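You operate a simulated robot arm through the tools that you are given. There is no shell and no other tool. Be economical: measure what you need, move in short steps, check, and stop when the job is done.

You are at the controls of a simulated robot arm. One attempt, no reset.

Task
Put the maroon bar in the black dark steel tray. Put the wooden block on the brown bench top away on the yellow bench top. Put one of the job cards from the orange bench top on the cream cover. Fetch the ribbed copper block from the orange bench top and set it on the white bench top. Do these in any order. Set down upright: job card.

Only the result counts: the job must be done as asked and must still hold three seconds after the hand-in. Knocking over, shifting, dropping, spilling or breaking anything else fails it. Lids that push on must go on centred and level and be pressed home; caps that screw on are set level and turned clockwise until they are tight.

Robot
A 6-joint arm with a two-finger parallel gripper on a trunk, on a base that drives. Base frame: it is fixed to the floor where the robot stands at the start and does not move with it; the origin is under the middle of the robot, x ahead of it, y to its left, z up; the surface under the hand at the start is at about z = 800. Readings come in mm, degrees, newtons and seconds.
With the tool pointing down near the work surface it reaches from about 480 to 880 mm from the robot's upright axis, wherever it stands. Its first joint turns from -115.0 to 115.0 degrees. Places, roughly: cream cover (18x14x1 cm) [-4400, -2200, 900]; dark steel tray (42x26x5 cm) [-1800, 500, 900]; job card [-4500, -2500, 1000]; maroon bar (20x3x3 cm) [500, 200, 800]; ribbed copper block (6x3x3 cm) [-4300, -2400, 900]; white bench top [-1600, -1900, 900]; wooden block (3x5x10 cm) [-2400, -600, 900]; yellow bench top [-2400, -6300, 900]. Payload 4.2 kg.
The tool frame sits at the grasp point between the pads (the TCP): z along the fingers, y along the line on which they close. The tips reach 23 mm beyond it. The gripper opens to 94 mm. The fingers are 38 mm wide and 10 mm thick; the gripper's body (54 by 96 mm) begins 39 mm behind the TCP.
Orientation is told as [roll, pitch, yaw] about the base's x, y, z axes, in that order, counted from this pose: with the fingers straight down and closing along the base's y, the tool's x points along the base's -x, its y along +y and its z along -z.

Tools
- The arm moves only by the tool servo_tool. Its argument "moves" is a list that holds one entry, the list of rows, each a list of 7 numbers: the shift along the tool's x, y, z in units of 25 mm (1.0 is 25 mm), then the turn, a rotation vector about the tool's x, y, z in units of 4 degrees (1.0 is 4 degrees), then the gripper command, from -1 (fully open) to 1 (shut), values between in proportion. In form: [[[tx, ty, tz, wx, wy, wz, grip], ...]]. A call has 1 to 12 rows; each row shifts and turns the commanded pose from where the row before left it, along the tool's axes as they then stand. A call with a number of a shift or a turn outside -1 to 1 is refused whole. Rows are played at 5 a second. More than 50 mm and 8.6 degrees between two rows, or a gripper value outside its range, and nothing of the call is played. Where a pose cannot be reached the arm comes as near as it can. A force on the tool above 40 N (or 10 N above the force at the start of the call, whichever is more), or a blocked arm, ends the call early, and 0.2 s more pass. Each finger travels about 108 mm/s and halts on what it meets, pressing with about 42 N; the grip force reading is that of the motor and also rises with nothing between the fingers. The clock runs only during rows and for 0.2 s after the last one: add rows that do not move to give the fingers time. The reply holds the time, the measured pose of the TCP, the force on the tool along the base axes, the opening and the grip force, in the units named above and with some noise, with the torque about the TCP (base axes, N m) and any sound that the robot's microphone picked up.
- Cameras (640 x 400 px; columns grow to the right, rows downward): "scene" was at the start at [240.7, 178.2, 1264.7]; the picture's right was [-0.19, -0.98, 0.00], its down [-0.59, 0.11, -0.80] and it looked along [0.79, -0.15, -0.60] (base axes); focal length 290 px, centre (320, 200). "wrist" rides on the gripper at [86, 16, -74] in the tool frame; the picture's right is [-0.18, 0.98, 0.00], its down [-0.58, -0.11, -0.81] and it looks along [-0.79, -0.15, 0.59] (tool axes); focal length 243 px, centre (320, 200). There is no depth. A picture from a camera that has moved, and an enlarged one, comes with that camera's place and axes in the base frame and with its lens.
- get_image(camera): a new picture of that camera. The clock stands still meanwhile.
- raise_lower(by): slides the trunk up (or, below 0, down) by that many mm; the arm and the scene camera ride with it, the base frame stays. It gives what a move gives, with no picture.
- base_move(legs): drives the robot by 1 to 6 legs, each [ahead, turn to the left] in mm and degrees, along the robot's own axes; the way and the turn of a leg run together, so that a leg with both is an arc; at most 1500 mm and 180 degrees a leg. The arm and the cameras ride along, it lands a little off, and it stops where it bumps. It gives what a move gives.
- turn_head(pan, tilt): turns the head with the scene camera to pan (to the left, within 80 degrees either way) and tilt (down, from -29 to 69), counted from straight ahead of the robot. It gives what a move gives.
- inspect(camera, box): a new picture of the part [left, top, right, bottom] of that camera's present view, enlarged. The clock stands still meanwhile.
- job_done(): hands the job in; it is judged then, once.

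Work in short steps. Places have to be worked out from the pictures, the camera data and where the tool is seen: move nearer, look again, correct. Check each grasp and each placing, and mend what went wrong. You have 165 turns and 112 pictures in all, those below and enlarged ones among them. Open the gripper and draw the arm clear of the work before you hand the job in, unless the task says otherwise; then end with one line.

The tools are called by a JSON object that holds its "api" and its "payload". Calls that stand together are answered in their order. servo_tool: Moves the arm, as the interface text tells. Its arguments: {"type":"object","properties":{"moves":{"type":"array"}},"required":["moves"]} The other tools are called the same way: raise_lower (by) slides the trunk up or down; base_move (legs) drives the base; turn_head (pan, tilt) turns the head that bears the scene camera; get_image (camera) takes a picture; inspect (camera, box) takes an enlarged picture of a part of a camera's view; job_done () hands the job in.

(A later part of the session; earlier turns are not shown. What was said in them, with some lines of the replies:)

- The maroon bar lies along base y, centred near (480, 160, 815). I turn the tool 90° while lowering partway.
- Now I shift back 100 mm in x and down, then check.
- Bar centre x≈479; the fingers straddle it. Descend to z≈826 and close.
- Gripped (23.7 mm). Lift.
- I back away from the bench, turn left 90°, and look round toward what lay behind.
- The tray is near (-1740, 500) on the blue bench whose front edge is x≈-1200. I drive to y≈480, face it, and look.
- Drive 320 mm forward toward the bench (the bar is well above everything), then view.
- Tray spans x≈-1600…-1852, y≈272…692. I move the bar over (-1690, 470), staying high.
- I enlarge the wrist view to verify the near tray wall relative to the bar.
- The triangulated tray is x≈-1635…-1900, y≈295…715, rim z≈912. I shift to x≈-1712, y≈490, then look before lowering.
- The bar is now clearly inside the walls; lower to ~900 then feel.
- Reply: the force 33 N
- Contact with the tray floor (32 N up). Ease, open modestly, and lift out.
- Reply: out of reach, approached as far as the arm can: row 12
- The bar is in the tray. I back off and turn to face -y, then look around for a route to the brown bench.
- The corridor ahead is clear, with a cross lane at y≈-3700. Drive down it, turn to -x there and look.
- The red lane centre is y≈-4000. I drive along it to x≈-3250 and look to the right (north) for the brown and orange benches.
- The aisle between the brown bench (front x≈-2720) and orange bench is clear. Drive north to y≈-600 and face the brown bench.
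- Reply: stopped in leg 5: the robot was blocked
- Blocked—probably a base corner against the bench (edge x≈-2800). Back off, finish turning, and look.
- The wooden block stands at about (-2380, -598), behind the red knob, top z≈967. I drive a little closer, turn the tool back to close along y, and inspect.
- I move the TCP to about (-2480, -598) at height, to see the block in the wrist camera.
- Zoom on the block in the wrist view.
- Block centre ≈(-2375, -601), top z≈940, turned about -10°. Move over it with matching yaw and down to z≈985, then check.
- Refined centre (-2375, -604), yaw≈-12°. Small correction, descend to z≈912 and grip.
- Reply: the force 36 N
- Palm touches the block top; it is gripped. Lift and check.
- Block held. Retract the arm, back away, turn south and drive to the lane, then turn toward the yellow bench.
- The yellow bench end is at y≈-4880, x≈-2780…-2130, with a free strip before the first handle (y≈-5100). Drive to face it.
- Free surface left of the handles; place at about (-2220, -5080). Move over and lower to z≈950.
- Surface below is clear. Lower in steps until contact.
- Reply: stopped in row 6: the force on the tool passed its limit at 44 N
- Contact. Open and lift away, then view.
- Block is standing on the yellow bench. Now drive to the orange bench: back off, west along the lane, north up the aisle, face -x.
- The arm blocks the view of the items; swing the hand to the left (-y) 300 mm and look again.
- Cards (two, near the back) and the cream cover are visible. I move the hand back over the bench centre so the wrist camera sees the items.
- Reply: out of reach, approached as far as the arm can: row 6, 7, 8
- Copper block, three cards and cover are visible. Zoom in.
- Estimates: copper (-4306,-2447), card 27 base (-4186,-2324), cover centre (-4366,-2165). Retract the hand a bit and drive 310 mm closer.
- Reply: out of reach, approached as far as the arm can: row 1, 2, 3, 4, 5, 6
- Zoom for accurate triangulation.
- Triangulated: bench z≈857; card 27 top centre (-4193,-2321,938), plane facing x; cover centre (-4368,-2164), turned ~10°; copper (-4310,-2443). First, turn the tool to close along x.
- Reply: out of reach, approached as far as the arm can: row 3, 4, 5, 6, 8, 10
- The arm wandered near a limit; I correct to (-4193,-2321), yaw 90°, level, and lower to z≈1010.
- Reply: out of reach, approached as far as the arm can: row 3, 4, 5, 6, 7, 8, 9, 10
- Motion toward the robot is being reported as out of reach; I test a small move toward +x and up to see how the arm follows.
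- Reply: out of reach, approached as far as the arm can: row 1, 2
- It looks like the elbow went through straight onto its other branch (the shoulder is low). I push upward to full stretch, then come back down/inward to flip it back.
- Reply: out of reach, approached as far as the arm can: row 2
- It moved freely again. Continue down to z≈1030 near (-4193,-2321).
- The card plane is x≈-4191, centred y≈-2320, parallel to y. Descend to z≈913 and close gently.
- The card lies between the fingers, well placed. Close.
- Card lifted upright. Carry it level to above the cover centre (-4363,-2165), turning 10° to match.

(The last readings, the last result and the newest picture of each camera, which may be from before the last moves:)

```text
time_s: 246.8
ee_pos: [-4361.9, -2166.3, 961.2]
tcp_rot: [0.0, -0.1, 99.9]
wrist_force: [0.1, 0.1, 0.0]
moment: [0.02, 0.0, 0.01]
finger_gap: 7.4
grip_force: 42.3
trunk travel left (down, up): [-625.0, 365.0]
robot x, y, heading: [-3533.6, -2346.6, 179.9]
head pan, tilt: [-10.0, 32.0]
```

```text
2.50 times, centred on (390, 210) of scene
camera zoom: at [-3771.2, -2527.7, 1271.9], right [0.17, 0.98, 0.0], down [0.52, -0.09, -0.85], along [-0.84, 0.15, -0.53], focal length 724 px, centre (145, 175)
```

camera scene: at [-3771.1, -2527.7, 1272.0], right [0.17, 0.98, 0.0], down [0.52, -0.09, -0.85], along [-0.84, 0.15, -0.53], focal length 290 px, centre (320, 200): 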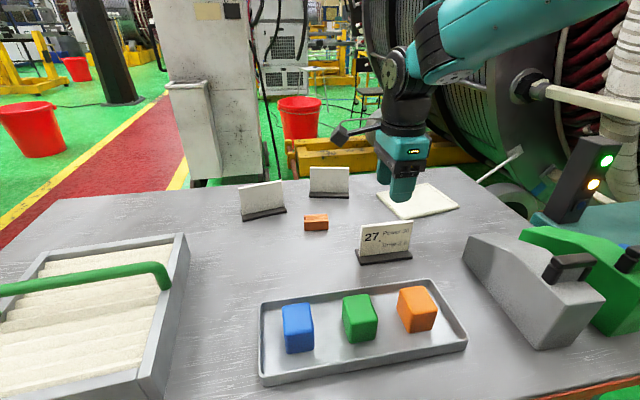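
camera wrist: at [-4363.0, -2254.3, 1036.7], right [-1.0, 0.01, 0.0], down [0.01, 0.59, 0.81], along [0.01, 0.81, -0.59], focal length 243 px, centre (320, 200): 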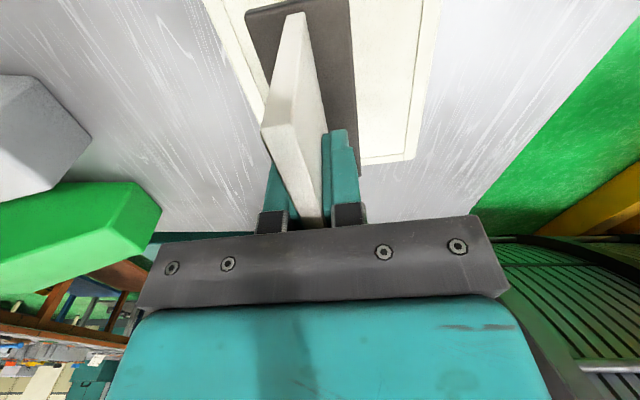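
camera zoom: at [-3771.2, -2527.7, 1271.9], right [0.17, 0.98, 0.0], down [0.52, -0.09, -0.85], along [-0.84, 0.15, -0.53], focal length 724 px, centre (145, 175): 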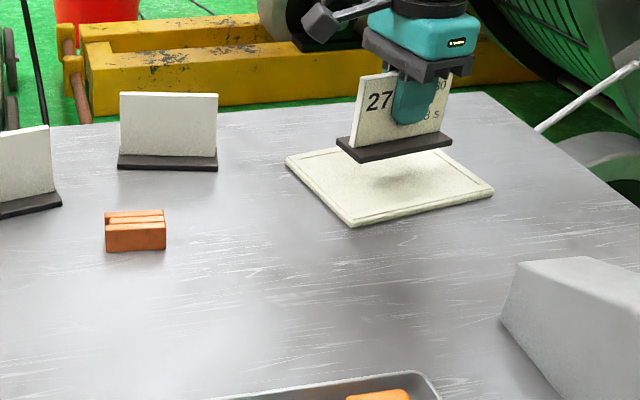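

Centred over the cover. Lower to near contact.

{"api": "servo_tool", "payload": {"moves": [[[0, 0, 0.6, 0, 0, 0, 1], [0, 0, 0.5, 0, 0, 0, 1], [0, 0, 0.2, 0, 0, 0, 1], [0, 0, 0, 0, 0, 0, 1]]]}}

{"api": "servo_tool", "payload": {"moves": [[[0, 0, 0.08, 0, 0, 0, 1], [0, 0, 0.08, 0, 0, 0, 1], [0, 0, 0.08, 0, 0, 0, 1], [0, 0, 0.08, 0, 0, 0, 1], [0, 0, 0, 0, 0, 0, 1]]]}}

```text
time_s: 247.8
ee_pos: [-4359.4, -2166.2, 929.1]
tcp_rot: [-0.1, 0.1, 99.8]
wrist_force: [0.1, -0.6, 0.3]
moment: [-0.03, -0.02, -0.01]
finger_gap: 7.1
grip_force: 42.1
trunk travel left (down, up): [-625.0, 365.0]
robot x, y, heading: [-3535.1, -2349.5, 180.0]
head pan, tilt: [-10.0, 32.0]
```

```text
time_s: 249.0
ee_pos: [-4361.2, -2165.4, 921.9]
tcp_rot: [-0.1, 0.1, 99.9]
wrist_force: [1.3, 0.2, 6.3]
moment: [-0.09, -0.11, 0.02]
finger_gap: 7.4
grip_force: 42.3
trunk travel left (down, up): [-625.0, 365.0]
robot x, y, heading: [-3535.4, -2348.7, 180.2]
head pan, tilt: [-10.0, 32.0]
```

Touching (6 N). Open and lift straight up.

{"api": "servo_tool", "payload": {"moves": [[[0, 0, 0, 0, 0, 0, 0.7], [0, 0, 0, 0, 0, 0, 0.3], [0, 0, 0, 0, 0, 0, 0], [0, 0, 0, 0, 0, 0, 0], [0, 0, -0.5, 0, 0, 0, 0], [0, 0, -1, 0, 0, 0, 0], [0, 0, -1, 0, 0, 0, 0], [0, -0.5, -1, 0, 0, 0, 0], [0, -1, -0.5, 0, 0, 0, 0], [0, -1, 0, 0, 0, 0, 0]]]}}

{"api": "get_image", "payload": {"camera": "scene"}}

```text
time_s: 251.2
ee_pos: [-4298.6, -2154.3, 1021.6]
tcp_rot: [-0.1, 0.0, 99.9]
wrist_force: [0.1, 0.6, 0.1]
moment: [0.03, -0.02, -0.03]
finger_gap: 46.9
grip_force: 0.1
trunk travel left (down, up): [-625.0, 365.0]
robot x, y, heading: [-3531.9, -2347.2, 179.9]
head pan, tilt: [-10.0, 32.0]
```

```text
52 pictures are left
camera scene: at [-3771.5, -2527.7, 1271.9], right [0.17, 0.98, 0.0], down [0.52, -0.09, -0.85], along [-0.83, 0.15, -0.53], focal length 290 px, centre (320, 200)
```

scene: 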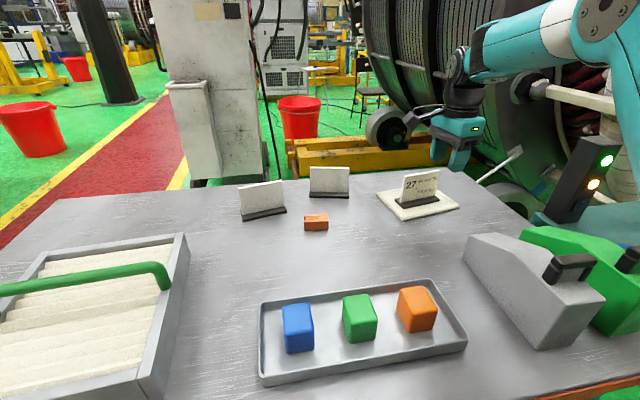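

Card stands on the cover. Next the copper block: turn to yaw 85° and move above (-4311,-2443).

{"api": "servo_tool", "payload": {"moves": [[[0, 0, -0.5, 0, 0, 0.95, -0.1], [0, 0, -0.5, 0, 0, 0.95, -0.1], [0, 0, 0, 0, 0, 0.95, -0.1], [0, 0, 0, 0, 0, 0.9, -0.1]]]}}

{"api": "servo_tool", "payload": {"moves": [[[0.963, -0.04, 0, 0, 0, 0, -0.1], [0.963, -0.04, 0, 0, 0, 0, -0.1], [0.963, -0.04, 0, 0, 0, 0, -0.1], [0.963, -0.04, 0, 0, 0, 0, -0.1], [0.963, -0.04, 0, 0, 0, 0, -0.1], [0.963, -0.04, 0, 0, 0, 0, -0.1], [0.963, -0.04, 0, 0, 0, 0, -0.1], [0.963, -0.04, 0, 0, 0, 0, -0.1], [0.963, -0.04, 0, 0, 0, 0, -0.1], [0.963, -0.04, 0, 0, 0, 0, -0.1], [0.963, -0.04, 0, 0, 0, 0, -0.1], [0.963, -0.04, 0, 0, 0, 0, -0.1]]]}}

{"api": "get_image", "payload": {"camera": "wrist"}}

{"api": "inspect", "payload": {"camera": "scene", "box": [220, 130, 480, 290]}}

```text
time_s: 252.2
ee_pos: [-4298.5, -2154.6, 1046.6]
tcp_rot: [0.0, 0.0, 84.8]
wrist_force: [-0.5, 0.5, -0.6]
moment: [-0.01, 0.0, 0.02]
finger_gap: 51.5
grip_force: 0.1
trunk travel left (down, up): [-625.0, 365.0]
robot x, y, heading: [-3536.6, -2345.9, 180.1]
head pan, tilt: [-10.0, 32.0]
```

```text
time_s: 254.8
ee_pos: [-4312.1, -2441.7, 1047.4]
tcp_rot: [0.0, 0.0, 84.7]
wrist_force: [-0.7, -0.3, 0.7]
moment: [0.01, 0.02, 0.04]
finger_gap: 51.8
grip_force: 0.1
trunk travel left (down, up): [-625.0, 365.0]
robot x, y, heading: [-3536.8, -2348.3, 179.7]
head pan, tilt: [-10.0, 32.0]
```

```text
51 pictures are left
camera wrist: at [-4335.9, -2528.5, 1121.8], right [-0.96, 0.27, 0.0], down [0.16, 0.57, 0.81], along [0.22, 0.78, -0.59], focal length 243 px, centre (320, 200)
```

wrist: 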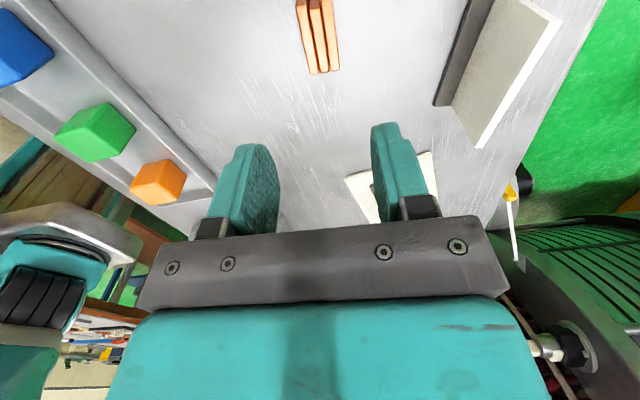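

```text
2.46 times, centred on (350, 210) of scene
camera zoom: at [-3771.2, -2527.5, 1272.0], right [0.17, 0.98, 0.0], down [0.52, -0.09, -0.85], along [-0.84, 0.15, -0.53], focal length 713 px, centre (246, 175)
```

zoom: 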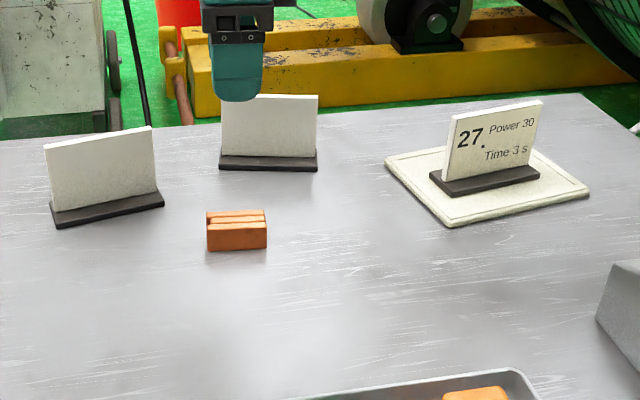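

Block is centred under the hand with yaw matching. Descend to z≈884 and grip.

{"api": "servo_tool", "payload": {"moves": [[[0, 0, 1, 0, 0, 0, -0.1], [0, 0, 1, 0, 0, 0, -0.1], [0, 0, 1, 0, 0, 0, -0.1], [0, 0, 1, 0, 0, 0, -0.1], [0, 0, 1, 0, 0, 0, -0.1], [0, 0, 1, 0, 0, 0, -0.1], [0, 0, 0.5, 0, 0, 0, -0.1], [0, 0, 0, 0, 0, 0, 1], [0, 0, 0, 0, 0, 0, 1], [0, 0, 0, 0, 0, 0, 1], [0, 0, 0, 0, 0, 0, 1]]]}}

{"api": "servo_tool", "payload": {"moves": [[[0, 0, -0.5, 0, 0, 0, 1], [0, 0, -1, 0, 0, 0, 1], [0, 0, -1, 0, 0, 0, 1], [0, 0, -1, 0, 0, 0, 1], [0, 0, -1, 0, 0, 0, 1], [0, 0, -1, 0, 0, 0, 1], [0, -0.5, -1, 0, 0, 0, 1], [0, -1, -0.5, 0, 0, 0, 1], [0, -1, 0, 0, 0, 0, 1], [0, -1, 0, 0, 0, 0, 1], [0, -1, 0, 0, 0, 0, 1], [0, -1, 0, 0, 0, 0, 1]]]}}

{"api": "get_image", "payload": {"camera": "scene"}}

{"api": "get_image", "payload": {"camera": "wrist"}}

```text
time_s: 257.2
ee_pos: [-4312.7, -2443.0, 883.0]
tcp_rot: [0.0, 0.0, 84.9]
wrist_force: [-1.7, -0.2, 1.6]
moment: [-0.06, 0.05, -0.02]
finger_gap: 29.7
grip_force: 42.2
trunk travel left (down, up): [-625.0, 365.0]
robot x, y, heading: [-3531.4, -2347.7, 180.1]
head pan, tilt: [-10.0, 32.0]
```

```text
time_s: 259.8
ee_pos: [-4175.8, -2453.9, 1057.9]
tcp_rot: [0.0, 0.1, 84.9]
wrist_force: [-0.9, -0.7, -3.7]
moment: [0.0, -0.01, 0.0]
finger_gap: 29.6
grip_force: 42.1
trunk travel left (down, up): [-625.0, 365.0]
robot x, y, heading: [-3535.1, -2349.2, 180.0]
head pan, tilt: [-10.0, 32.0]
```

```text
49 pictures are left
camera scene: at [-3771.5, -2527.7, 1271.8], right [0.17, 0.98, 0.0], down [0.52, -0.09, -0.85], along [-0.83, 0.15, -0.53], focal length 290 px, centre (320, 200)
```

scene: 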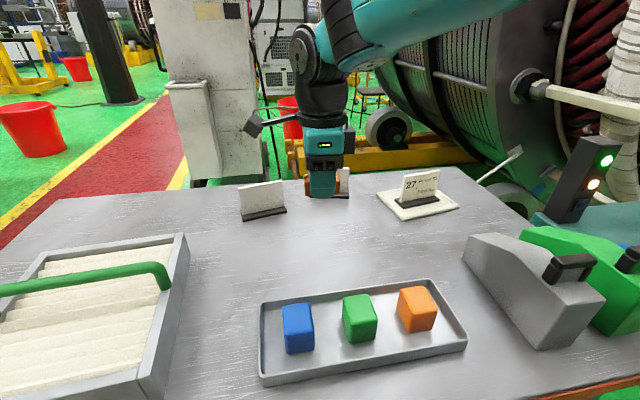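

```text
48 pictures are left
camera wrist: at [-4201.2, -2540.2, 1132.6], right [-0.96, 0.27, 0.0], down [0.16, 0.57, 0.81], along [0.22, 0.78, -0.59], focal length 243 px, centre (320, 200)
```

wrist: 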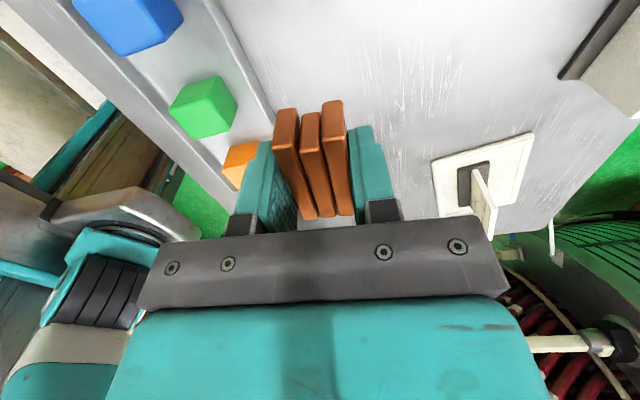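

Copper held. Retract, back away, and drive back through the lane toward the corridor beside the white bench.

{"api": "servo_tool", "payload": {"moves": [[[0, -1, 0, 0, 0, 0, 1], [0, -1, 0.2, 0, 0, 0, 1], [0, -1, 0, 0, 0, 0, 1], [0, -1, 0, 0, 0, 0, 1], [0, -0.5, 0, 0, 0, 0, 1]]]}}

{"api": "base_move", "payload": {"legs": [[-310, 0], [0, 90], [1500, 0], [170, 0], [0, 90]]}}

```text
time_s: 261.0
ee_pos: [-4064.0, -2466.1, 1053.8]
tcp_rot: [-0.1, 0.1, 84.9]
wrist_force: [0.7, -0.2, -3.4]
moment: [-0.06, -0.01, -0.02]
finger_gap: 29.7
grip_force: 41.7
trunk travel left (down, up): [-625.0, 365.0]
robot x, y, heading: [-3534.4, -2347.6, 180.0]
head pan, tilt: [-10.0, 32.0]
```

```text
time_s: 278.8
ee_pos: [-2708.0, -3908.1, 1054.6]
tcp_rot: [0.0, 0.0, -96.3]
wrist_force: [-0.1, 0.3, -1.9]
moment: [0.02, -0.01, -0.02]
finger_gap: 29.9
grip_force: 42.0
trunk travel left (down, up): [-625.0, 365.0]
robot x, y, heading: [-3242.6, -4014.6, -1.1]
head pan, tilt: [-10.0, 32.0]
```

Continue east along the lane and north up the corridor.

{"api": "base_move", "payload": {"legs": [[0, 2], [1500, 0], [1280, 0], [0, 90], [1000, 0]]}}

{"api": "turn_head", "payload": {"pan": 45, "tilt": 15}}

{"api": "get_image", "payload": {"camera": "scene"}}

```text
time_s: 301.2
ee_pos: [-567.3, -2497.7, 1053.9]
tcp_rot: [-0.1, 0.0, -4.9]
wrist_force: [-0.3, -0.2, -2.4]
moment: [0.0, 0.01, -0.02]
finger_gap: 29.8
grip_force: 41.9
trunk travel left (down, up): [-625.0, 365.0]
robot x, y, heading: [-446.1, -3027.4, 90.2]
head pan, tilt: [-10.0, 32.0]
```

```text
time_s: 302.4
ee_pos: [-566.4, -2496.5, 1053.7]
tcp_rot: [0.0, 0.0, -4.9]
wrist_force: [0.7, -0.1, -2.7]
moment: [-0.01, -0.01, 0.0]
finger_gap: 29.7
grip_force: 42.2
trunk travel left (down, up): [-625.0, 365.0]
robot x, y, heading: [-447.8, -3022.2, 90.2]
head pan, tilt: [45.0, 15.0]
```

```text
47 pictures are left
camera scene: at [-705.6, -2809.6, 1299.2], right [0.7, 0.71, 0.0], down [0.18, -0.18, -0.97], along [-0.69, 0.68, -0.26], focal length 290 px, centre (320, 200)
```

scene: 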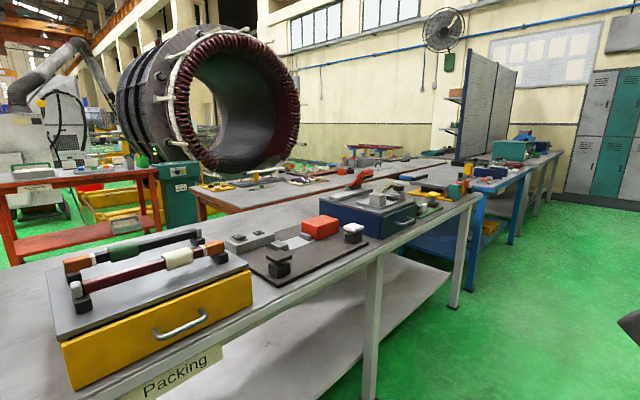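

The white "Packing" bench has items; I get closer and face it around y≈-2400 to find a free spot.

{"api": "base_move", "payload": {"legs": [[620, 0], [0, 90]]}}

{"api": "turn_head", "payload": {"pan": 0, "tilt": 25}}

{"api": "get_image", "payload": {"camera": "scene"}}

```text
time_s: 309.8
ee_pos: [-978.7, -2520.8, 1054.7]
tcp_rot: [0.0, 0.0, 85.3]
wrist_force: [-0.4, -0.3, -2.1]
moment: [0.0, 0.02, 0.02]
finger_gap: 29.6
grip_force: 41.7
trunk travel left (down, up): [-625.0, 365.0]
robot x, y, heading: [-451.9, -2397.1, -179.8]
head pan, tilt: [45.0, 15.0]
```

```text
time_s: 310.9
ee_pos: [-978.1, -2520.7, 1053.4]
tcp_rot: [0.0, 0.0, 85.3]
wrist_force: [-0.2, 0.7, -2.9]
moment: [-0.01, 0.03, 0.02]
finger_gap: 29.9
grip_force: 41.8
trunk travel left (down, up): [-625.0, 365.0]
robot x, y, heading: [-448.9, -2398.1, -179.4]
head pan, tilt: [0.0, 25.0]
```

```text
46 pictures are left
camera scene: at [-688.7, -2596.5, 1283.0], right [-0.01, 1.0, 0.0], down [0.42, 0.0, -0.91], along [-0.91, -0.01, -0.42], focal length 290 px, centre (320, 200)
```

scene: 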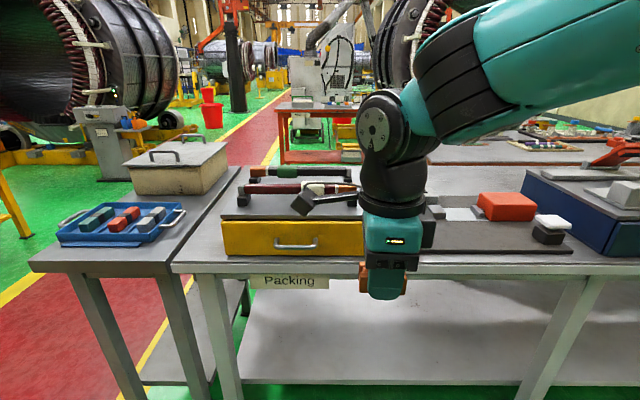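

Front edge x≈-1231; behind the mat the surface looks free. Drive 420 mm closer and look.

{"api": "base_move", "payload": {"legs": [[420, 0]]}}

{"api": "turn_head", "payload": {"pan": -20, "tilt": 30}}

{"api": "get_image", "payload": {"camera": "scene"}}

{"api": "get_image", "payload": {"camera": "wrist"}}

```text
time_s: 313.5
ee_pos: [-1404.5, -2524.2, 1053.6]
tcp_rot: [0.0, 0.0, 85.3]
wrist_force: [-0.4, -0.4, -2.8]
moment: [0.01, 0.04, 0.0]
finger_gap: 29.9
grip_force: 42.1
trunk travel left (down, up): [-625.0, 365.0]
robot x, y, heading: [-872.0, -2409.4, -179.5]
head pan, tilt: [0.0, 25.0]
```

```text
time_s: 314.3
ee_pos: [-1404.8, -2524.0, 1054.6]
tcp_rot: [0.0, -0.1, 85.4]
wrist_force: [-0.5, -0.5, -3.1]
moment: [0.0, 0.03, 0.0]
finger_gap: 29.7
grip_force: 42.0
trunk travel left (down, up): [-625.0, 365.0]
robot x, y, heading: [-877.9, -2404.5, -179.7]
head pan, tilt: [-20.0, 30.0]
```

```text
45 pictures are left
camera scene: at [-1108.3, -2568.6, 1275.1], right [0.33, 0.94, 0.0], down [0.47, -0.17, -0.87], along [-0.82, 0.29, -0.5], focal length 290 px, centre (320, 200)
```

scene: 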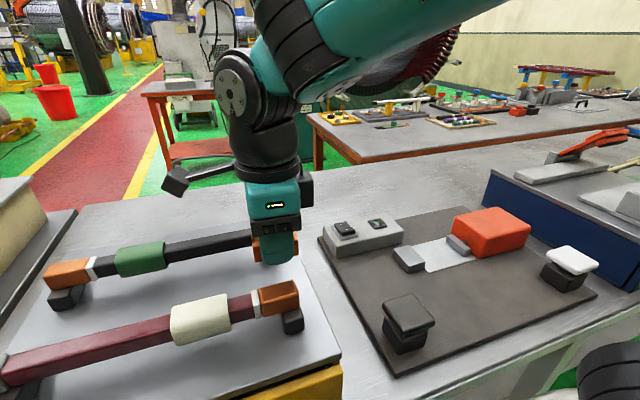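

```text
44 pictures are left
camera wrist: at [-1428.6, -2610.6, 1129.0], right [-0.96, 0.26, 0.0], down [0.16, 0.57, 0.81], along [0.21, 0.78, -0.59], focal length 243 px, centre (320, 200)
```

wrist: 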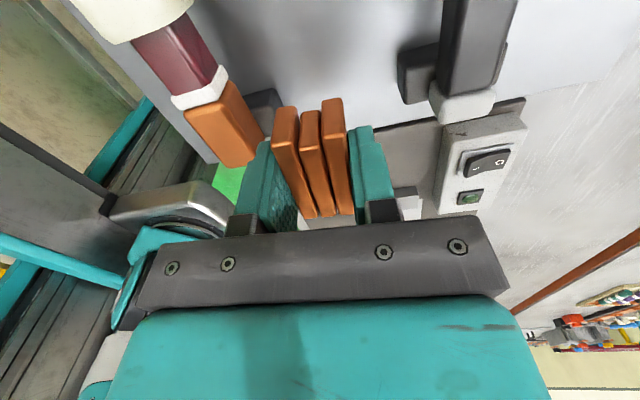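

Free area behind the mat near (-1705,-2395). Move there, descending on the second half to stay within reach.

{"api": "servo_tool", "payload": {"moves": [[[-0.35, 1, 0, 0, 0, 0, 1], [-0.35, 1, 0, 0, 0, 0, 1], [-0.35, 1, 0, 0, 0, 0, 1], [-0.35, 1, 0, 0, 0, 0, 1], [-0.35, 1, 0, 0, 0, 0, 1], [-0.35, 1, 0, 0, 0, 0, 1], [-0.35, 1, 0.3, 0, 0, 0, 1], [-0.35, 1, 0.5, 0, 0, 0, 1], [-0.35, 1, 0.8, 0, 0, 0, 1], [-0.35, 1, 0.8, 0, 0, 0, 1], [-0.35, 1, 0.8, 0, 0, 0, 1]]]}}

{"api": "get_image", "payload": {"camera": "wrist"}}

{"api": "get_image", "payload": {"camera": "scene"}}

```text
time_s: 316.7
ee_pos: [-1671.7, -2405.9, 973.7]
tcp_rot: [0.0, 0.0, 85.3]
wrist_force: [0.2, -0.1, -2.4]
moment: [0.03, 0.0, 0.03]
finger_gap: 29.5
grip_force: 42.5
trunk travel left (down, up): [-625.0, 365.0]
robot x, y, heading: [-873.8, -2400.4, -179.7]
head pan, tilt: [-20.0, 30.0]
```

```text
43 pictures are left
camera wrist: at [-1695.6, -2492.1, 1047.8], right [-0.96, 0.26, 0.0], down [0.16, 0.57, 0.81], along [0.21, 0.78, -0.59], focal length 243 px, centre (320, 200)
```

wrist: 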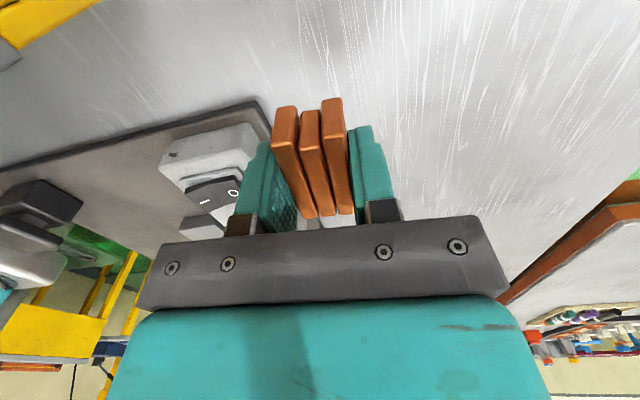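

```text
42 pictures are left
camera scene: at [-1107.9, -2568.6, 1275.2], right [0.34, 0.94, 0.0], down [0.47, -0.17, -0.87], along [-0.82, 0.29, -0.5], focal length 290 px, centre (320, 200)
```

scene: 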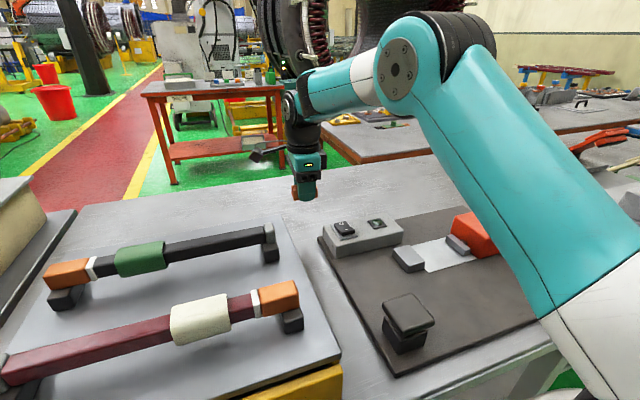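

Mat corner at (-1617,-2396). Shift 30 mm further back and lower.

{"api": "servo_tool", "payload": {"moves": [[[0, 0.6, 0.6, 0, 0, 0, 1], [0, 0.6, 0.8, 0, 0, 0, 1], [0, 0, 1, 0, 0, 0, 1], [0, 0, 0.6, 0, 0, 0, 1], [0, 0, 0.2, 0, 0, 0, 1], [0, 0, 0, 0, 0, 0, 1]]]}}

{"api": "servo_tool", "payload": {"moves": [[[0, 0, 0.12, 0, 0, 0, 1], [0, 0, 0.1, 0, 0, 0, 1], [0, 0, 0.1, 0, 0, 0, 1], [0, 0, 0.1, 0, 0, 0, 1], [0, 0, 0, 0, 0, 0, 1]]]}}

```text
time_s: 318.1
ee_pos: [-1701.9, -2403.1, 892.8]
tcp_rot: [0.0, 0.1, 85.3]
wrist_force: [0.1, 0.4, -1.8]
moment: [-0.01, 0.01, -0.05]
finger_gap: 29.9
grip_force: 41.8
trunk travel left (down, up): [-625.0, 365.0]
robot x, y, heading: [-873.4, -2406.7, -179.7]
head pan, tilt: [-20.0, 30.0]
```

```text
time_s: 319.3
ee_pos: [-1700.8, -2403.3, 883.4]
tcp_rot: [0.0, 0.0, 85.3]
wrist_force: [-0.1, 0.3, -0.2]
moment: [-0.06, 0.05, 0.03]
finger_gap: 29.7
grip_force: 42.1
trunk travel left (down, up): [-625.0, 365.0]
robot x, y, heading: [-877.3, -2403.1, -179.6]
head pan, tilt: [-20.0, 30.0]
```

{"api": "servo_tool", "payload": {"moves": [[[0, 0, 0.06, 0, 0, 0, 1], [0, 0, 0.06, 0, 0, 0, 1], [0, 0, 0, 0, 0, 0, 1]]]}}

```text
time_s: 320.1
ee_pos: [-1700.4, -2403.2, 883.3]
tcp_rot: [0.2, 0.1, 85.3]
wrist_force: [0.8, 4.4, 24.1]
moment: [0.42, -0.54, 0.05]
finger_gap: 29.6
grip_force: 42.4
trunk travel left (down, up): [-625.0, 365.0]
robot x, y, heading: [-874.1, -2403.6, -179.9]
head pan, tilt: [-20.0, 30.0]
```

On the surface. Release, lift, retract toward the robot at height and check.

{"api": "servo_tool", "payload": {"moves": [[[0, 0, -0.1, 0, 0, 0, 1], [0, 0, 0, 0, 0, 0, 0.2], [0, 0, 0, 0, 0, 0, 0], [0, 0, 0, 0, 0, 0, 0], [0, 0, -0.5, 0, 0, 0, 0], [0, 0, -1, 0, 0, 0, 0], [0, 0, -1, 0, 0, 0, 0], [0, -0.3, -1, 0, 0, 0, 0], [0, -1, -1, 0, 0, 0, 0], [0, -1, -1, 0, 0, 0, 0], [0, -1, -1, 0, 0, 0, 0]]]}}

{"api": "servo_tool", "payload": {"moves": [[[0, -1, -0.5, 0, 0, 0, 0], [0, -1, 0, 0, 0, 0, 0], [0, -1, 0, 0, 0, 0, 0], [0, -1, 0, 0, 0, 0, 0], [0, -1, 0, 0, 0, 0, 0]]]}}

{"api": "get_image", "payload": {"camera": "scene"}}

```text
time_s: 322.5
ee_pos: [-1620.8, -2409.7, 1045.2]
tcp_rot: [-0.2, 0.0, 85.3]
wrist_force: [-0.5, -0.5, -0.2]
moment: [0.0, -0.02, -0.01]
finger_gap: 47.0
grip_force: 0.0
trunk travel left (down, up): [-625.0, 365.0]
robot x, y, heading: [-876.5, -2405.5, -179.7]
head pan, tilt: [-20.0, 30.0]
```

```text
time_s: 323.7
ee_pos: [-1494.6, -2419.9, 1058.8]
tcp_rot: [0.0, 0.0, 85.4]
wrist_force: [-0.5, 0.4, -0.6]
moment: [-0.03, -0.01, -0.01]
finger_gap: 46.8
grip_force: 0.0
trunk travel left (down, up): [-625.0, 365.0]
robot x, y, heading: [-874.5, -2400.8, -179.5]
head pan, tilt: [-20.0, 30.0]
```

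```text
41 pictures are left
camera scene: at [-1108.4, -2568.4, 1275.0], right [0.34, 0.94, 0.0], down [0.47, -0.17, -0.87], along [-0.82, 0.29, -0.5], focal length 290 px, centre (320, 200)
```

scene: 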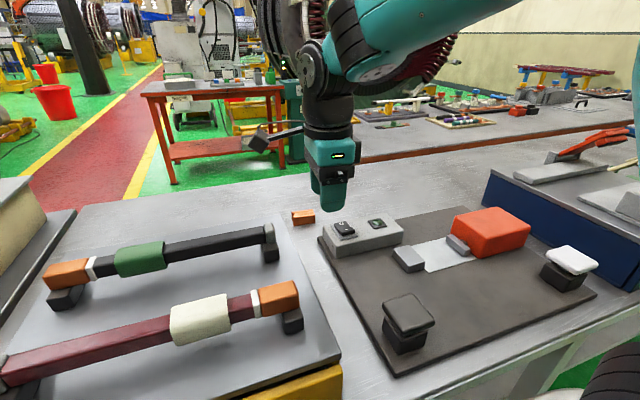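

All four placings are done. Open the gripper and back the robot clear, then hand in.

{"api": "servo_tool", "payload": {"moves": [[[0, -1, 0, 0, 0, 0, -1], [0, -1, 0, 0, 0, 0, -1], [0, -1, 0, 0, 0, 0, -1]]]}}

{"api": "base_move", "payload": {"legs": [[-300, 0]]}}

{"api": "job_done", "payload": {}}

```text
time_s: 324.5
ee_pos: [-1418.7, -2426.2, 1057.8]
tcp_rot: [-0.1, 0.0, 85.2]
wrist_force: [0.7, -0.3, 0.3]
moment: [-0.02, 0.0, 0.01]
finger_gap: 94.1
grip_force: 0.1
trunk travel left (down, up): [-625.0, 365.0]
robot x, y, heading: [-876.2, -2401.1, -179.7]
head pan, tilt: [-20.0, 30.0]
```

```text
time_s: 326.6
ee_pos: [-1121.1, -2423.0, 1056.6]
tcp_rot: [0.0, 0.0, 85.2]
wrist_force: [0.3, -0.1, -0.2]
moment: [0.0, 0.03, -0.02]
finger_gap: 93.9
grip_force: 0.2
trunk travel left (down, up): [-625.0, 365.0]
robot x, y, heading: [-577.7, -2399.4, -179.6]
head pan, tilt: [-20.0, 30.0]
```

```text
The job is handed in.
```

I handed the job in with all four placings done: the maroon bar is in the dark steel tray, the wooden block is on the yellow bench, job card 27 is upright on the cream cover, and the copper block is on the white bench. The base was blocked once while turning beside the brown bench, and nothing in later pictures looked disturbed.
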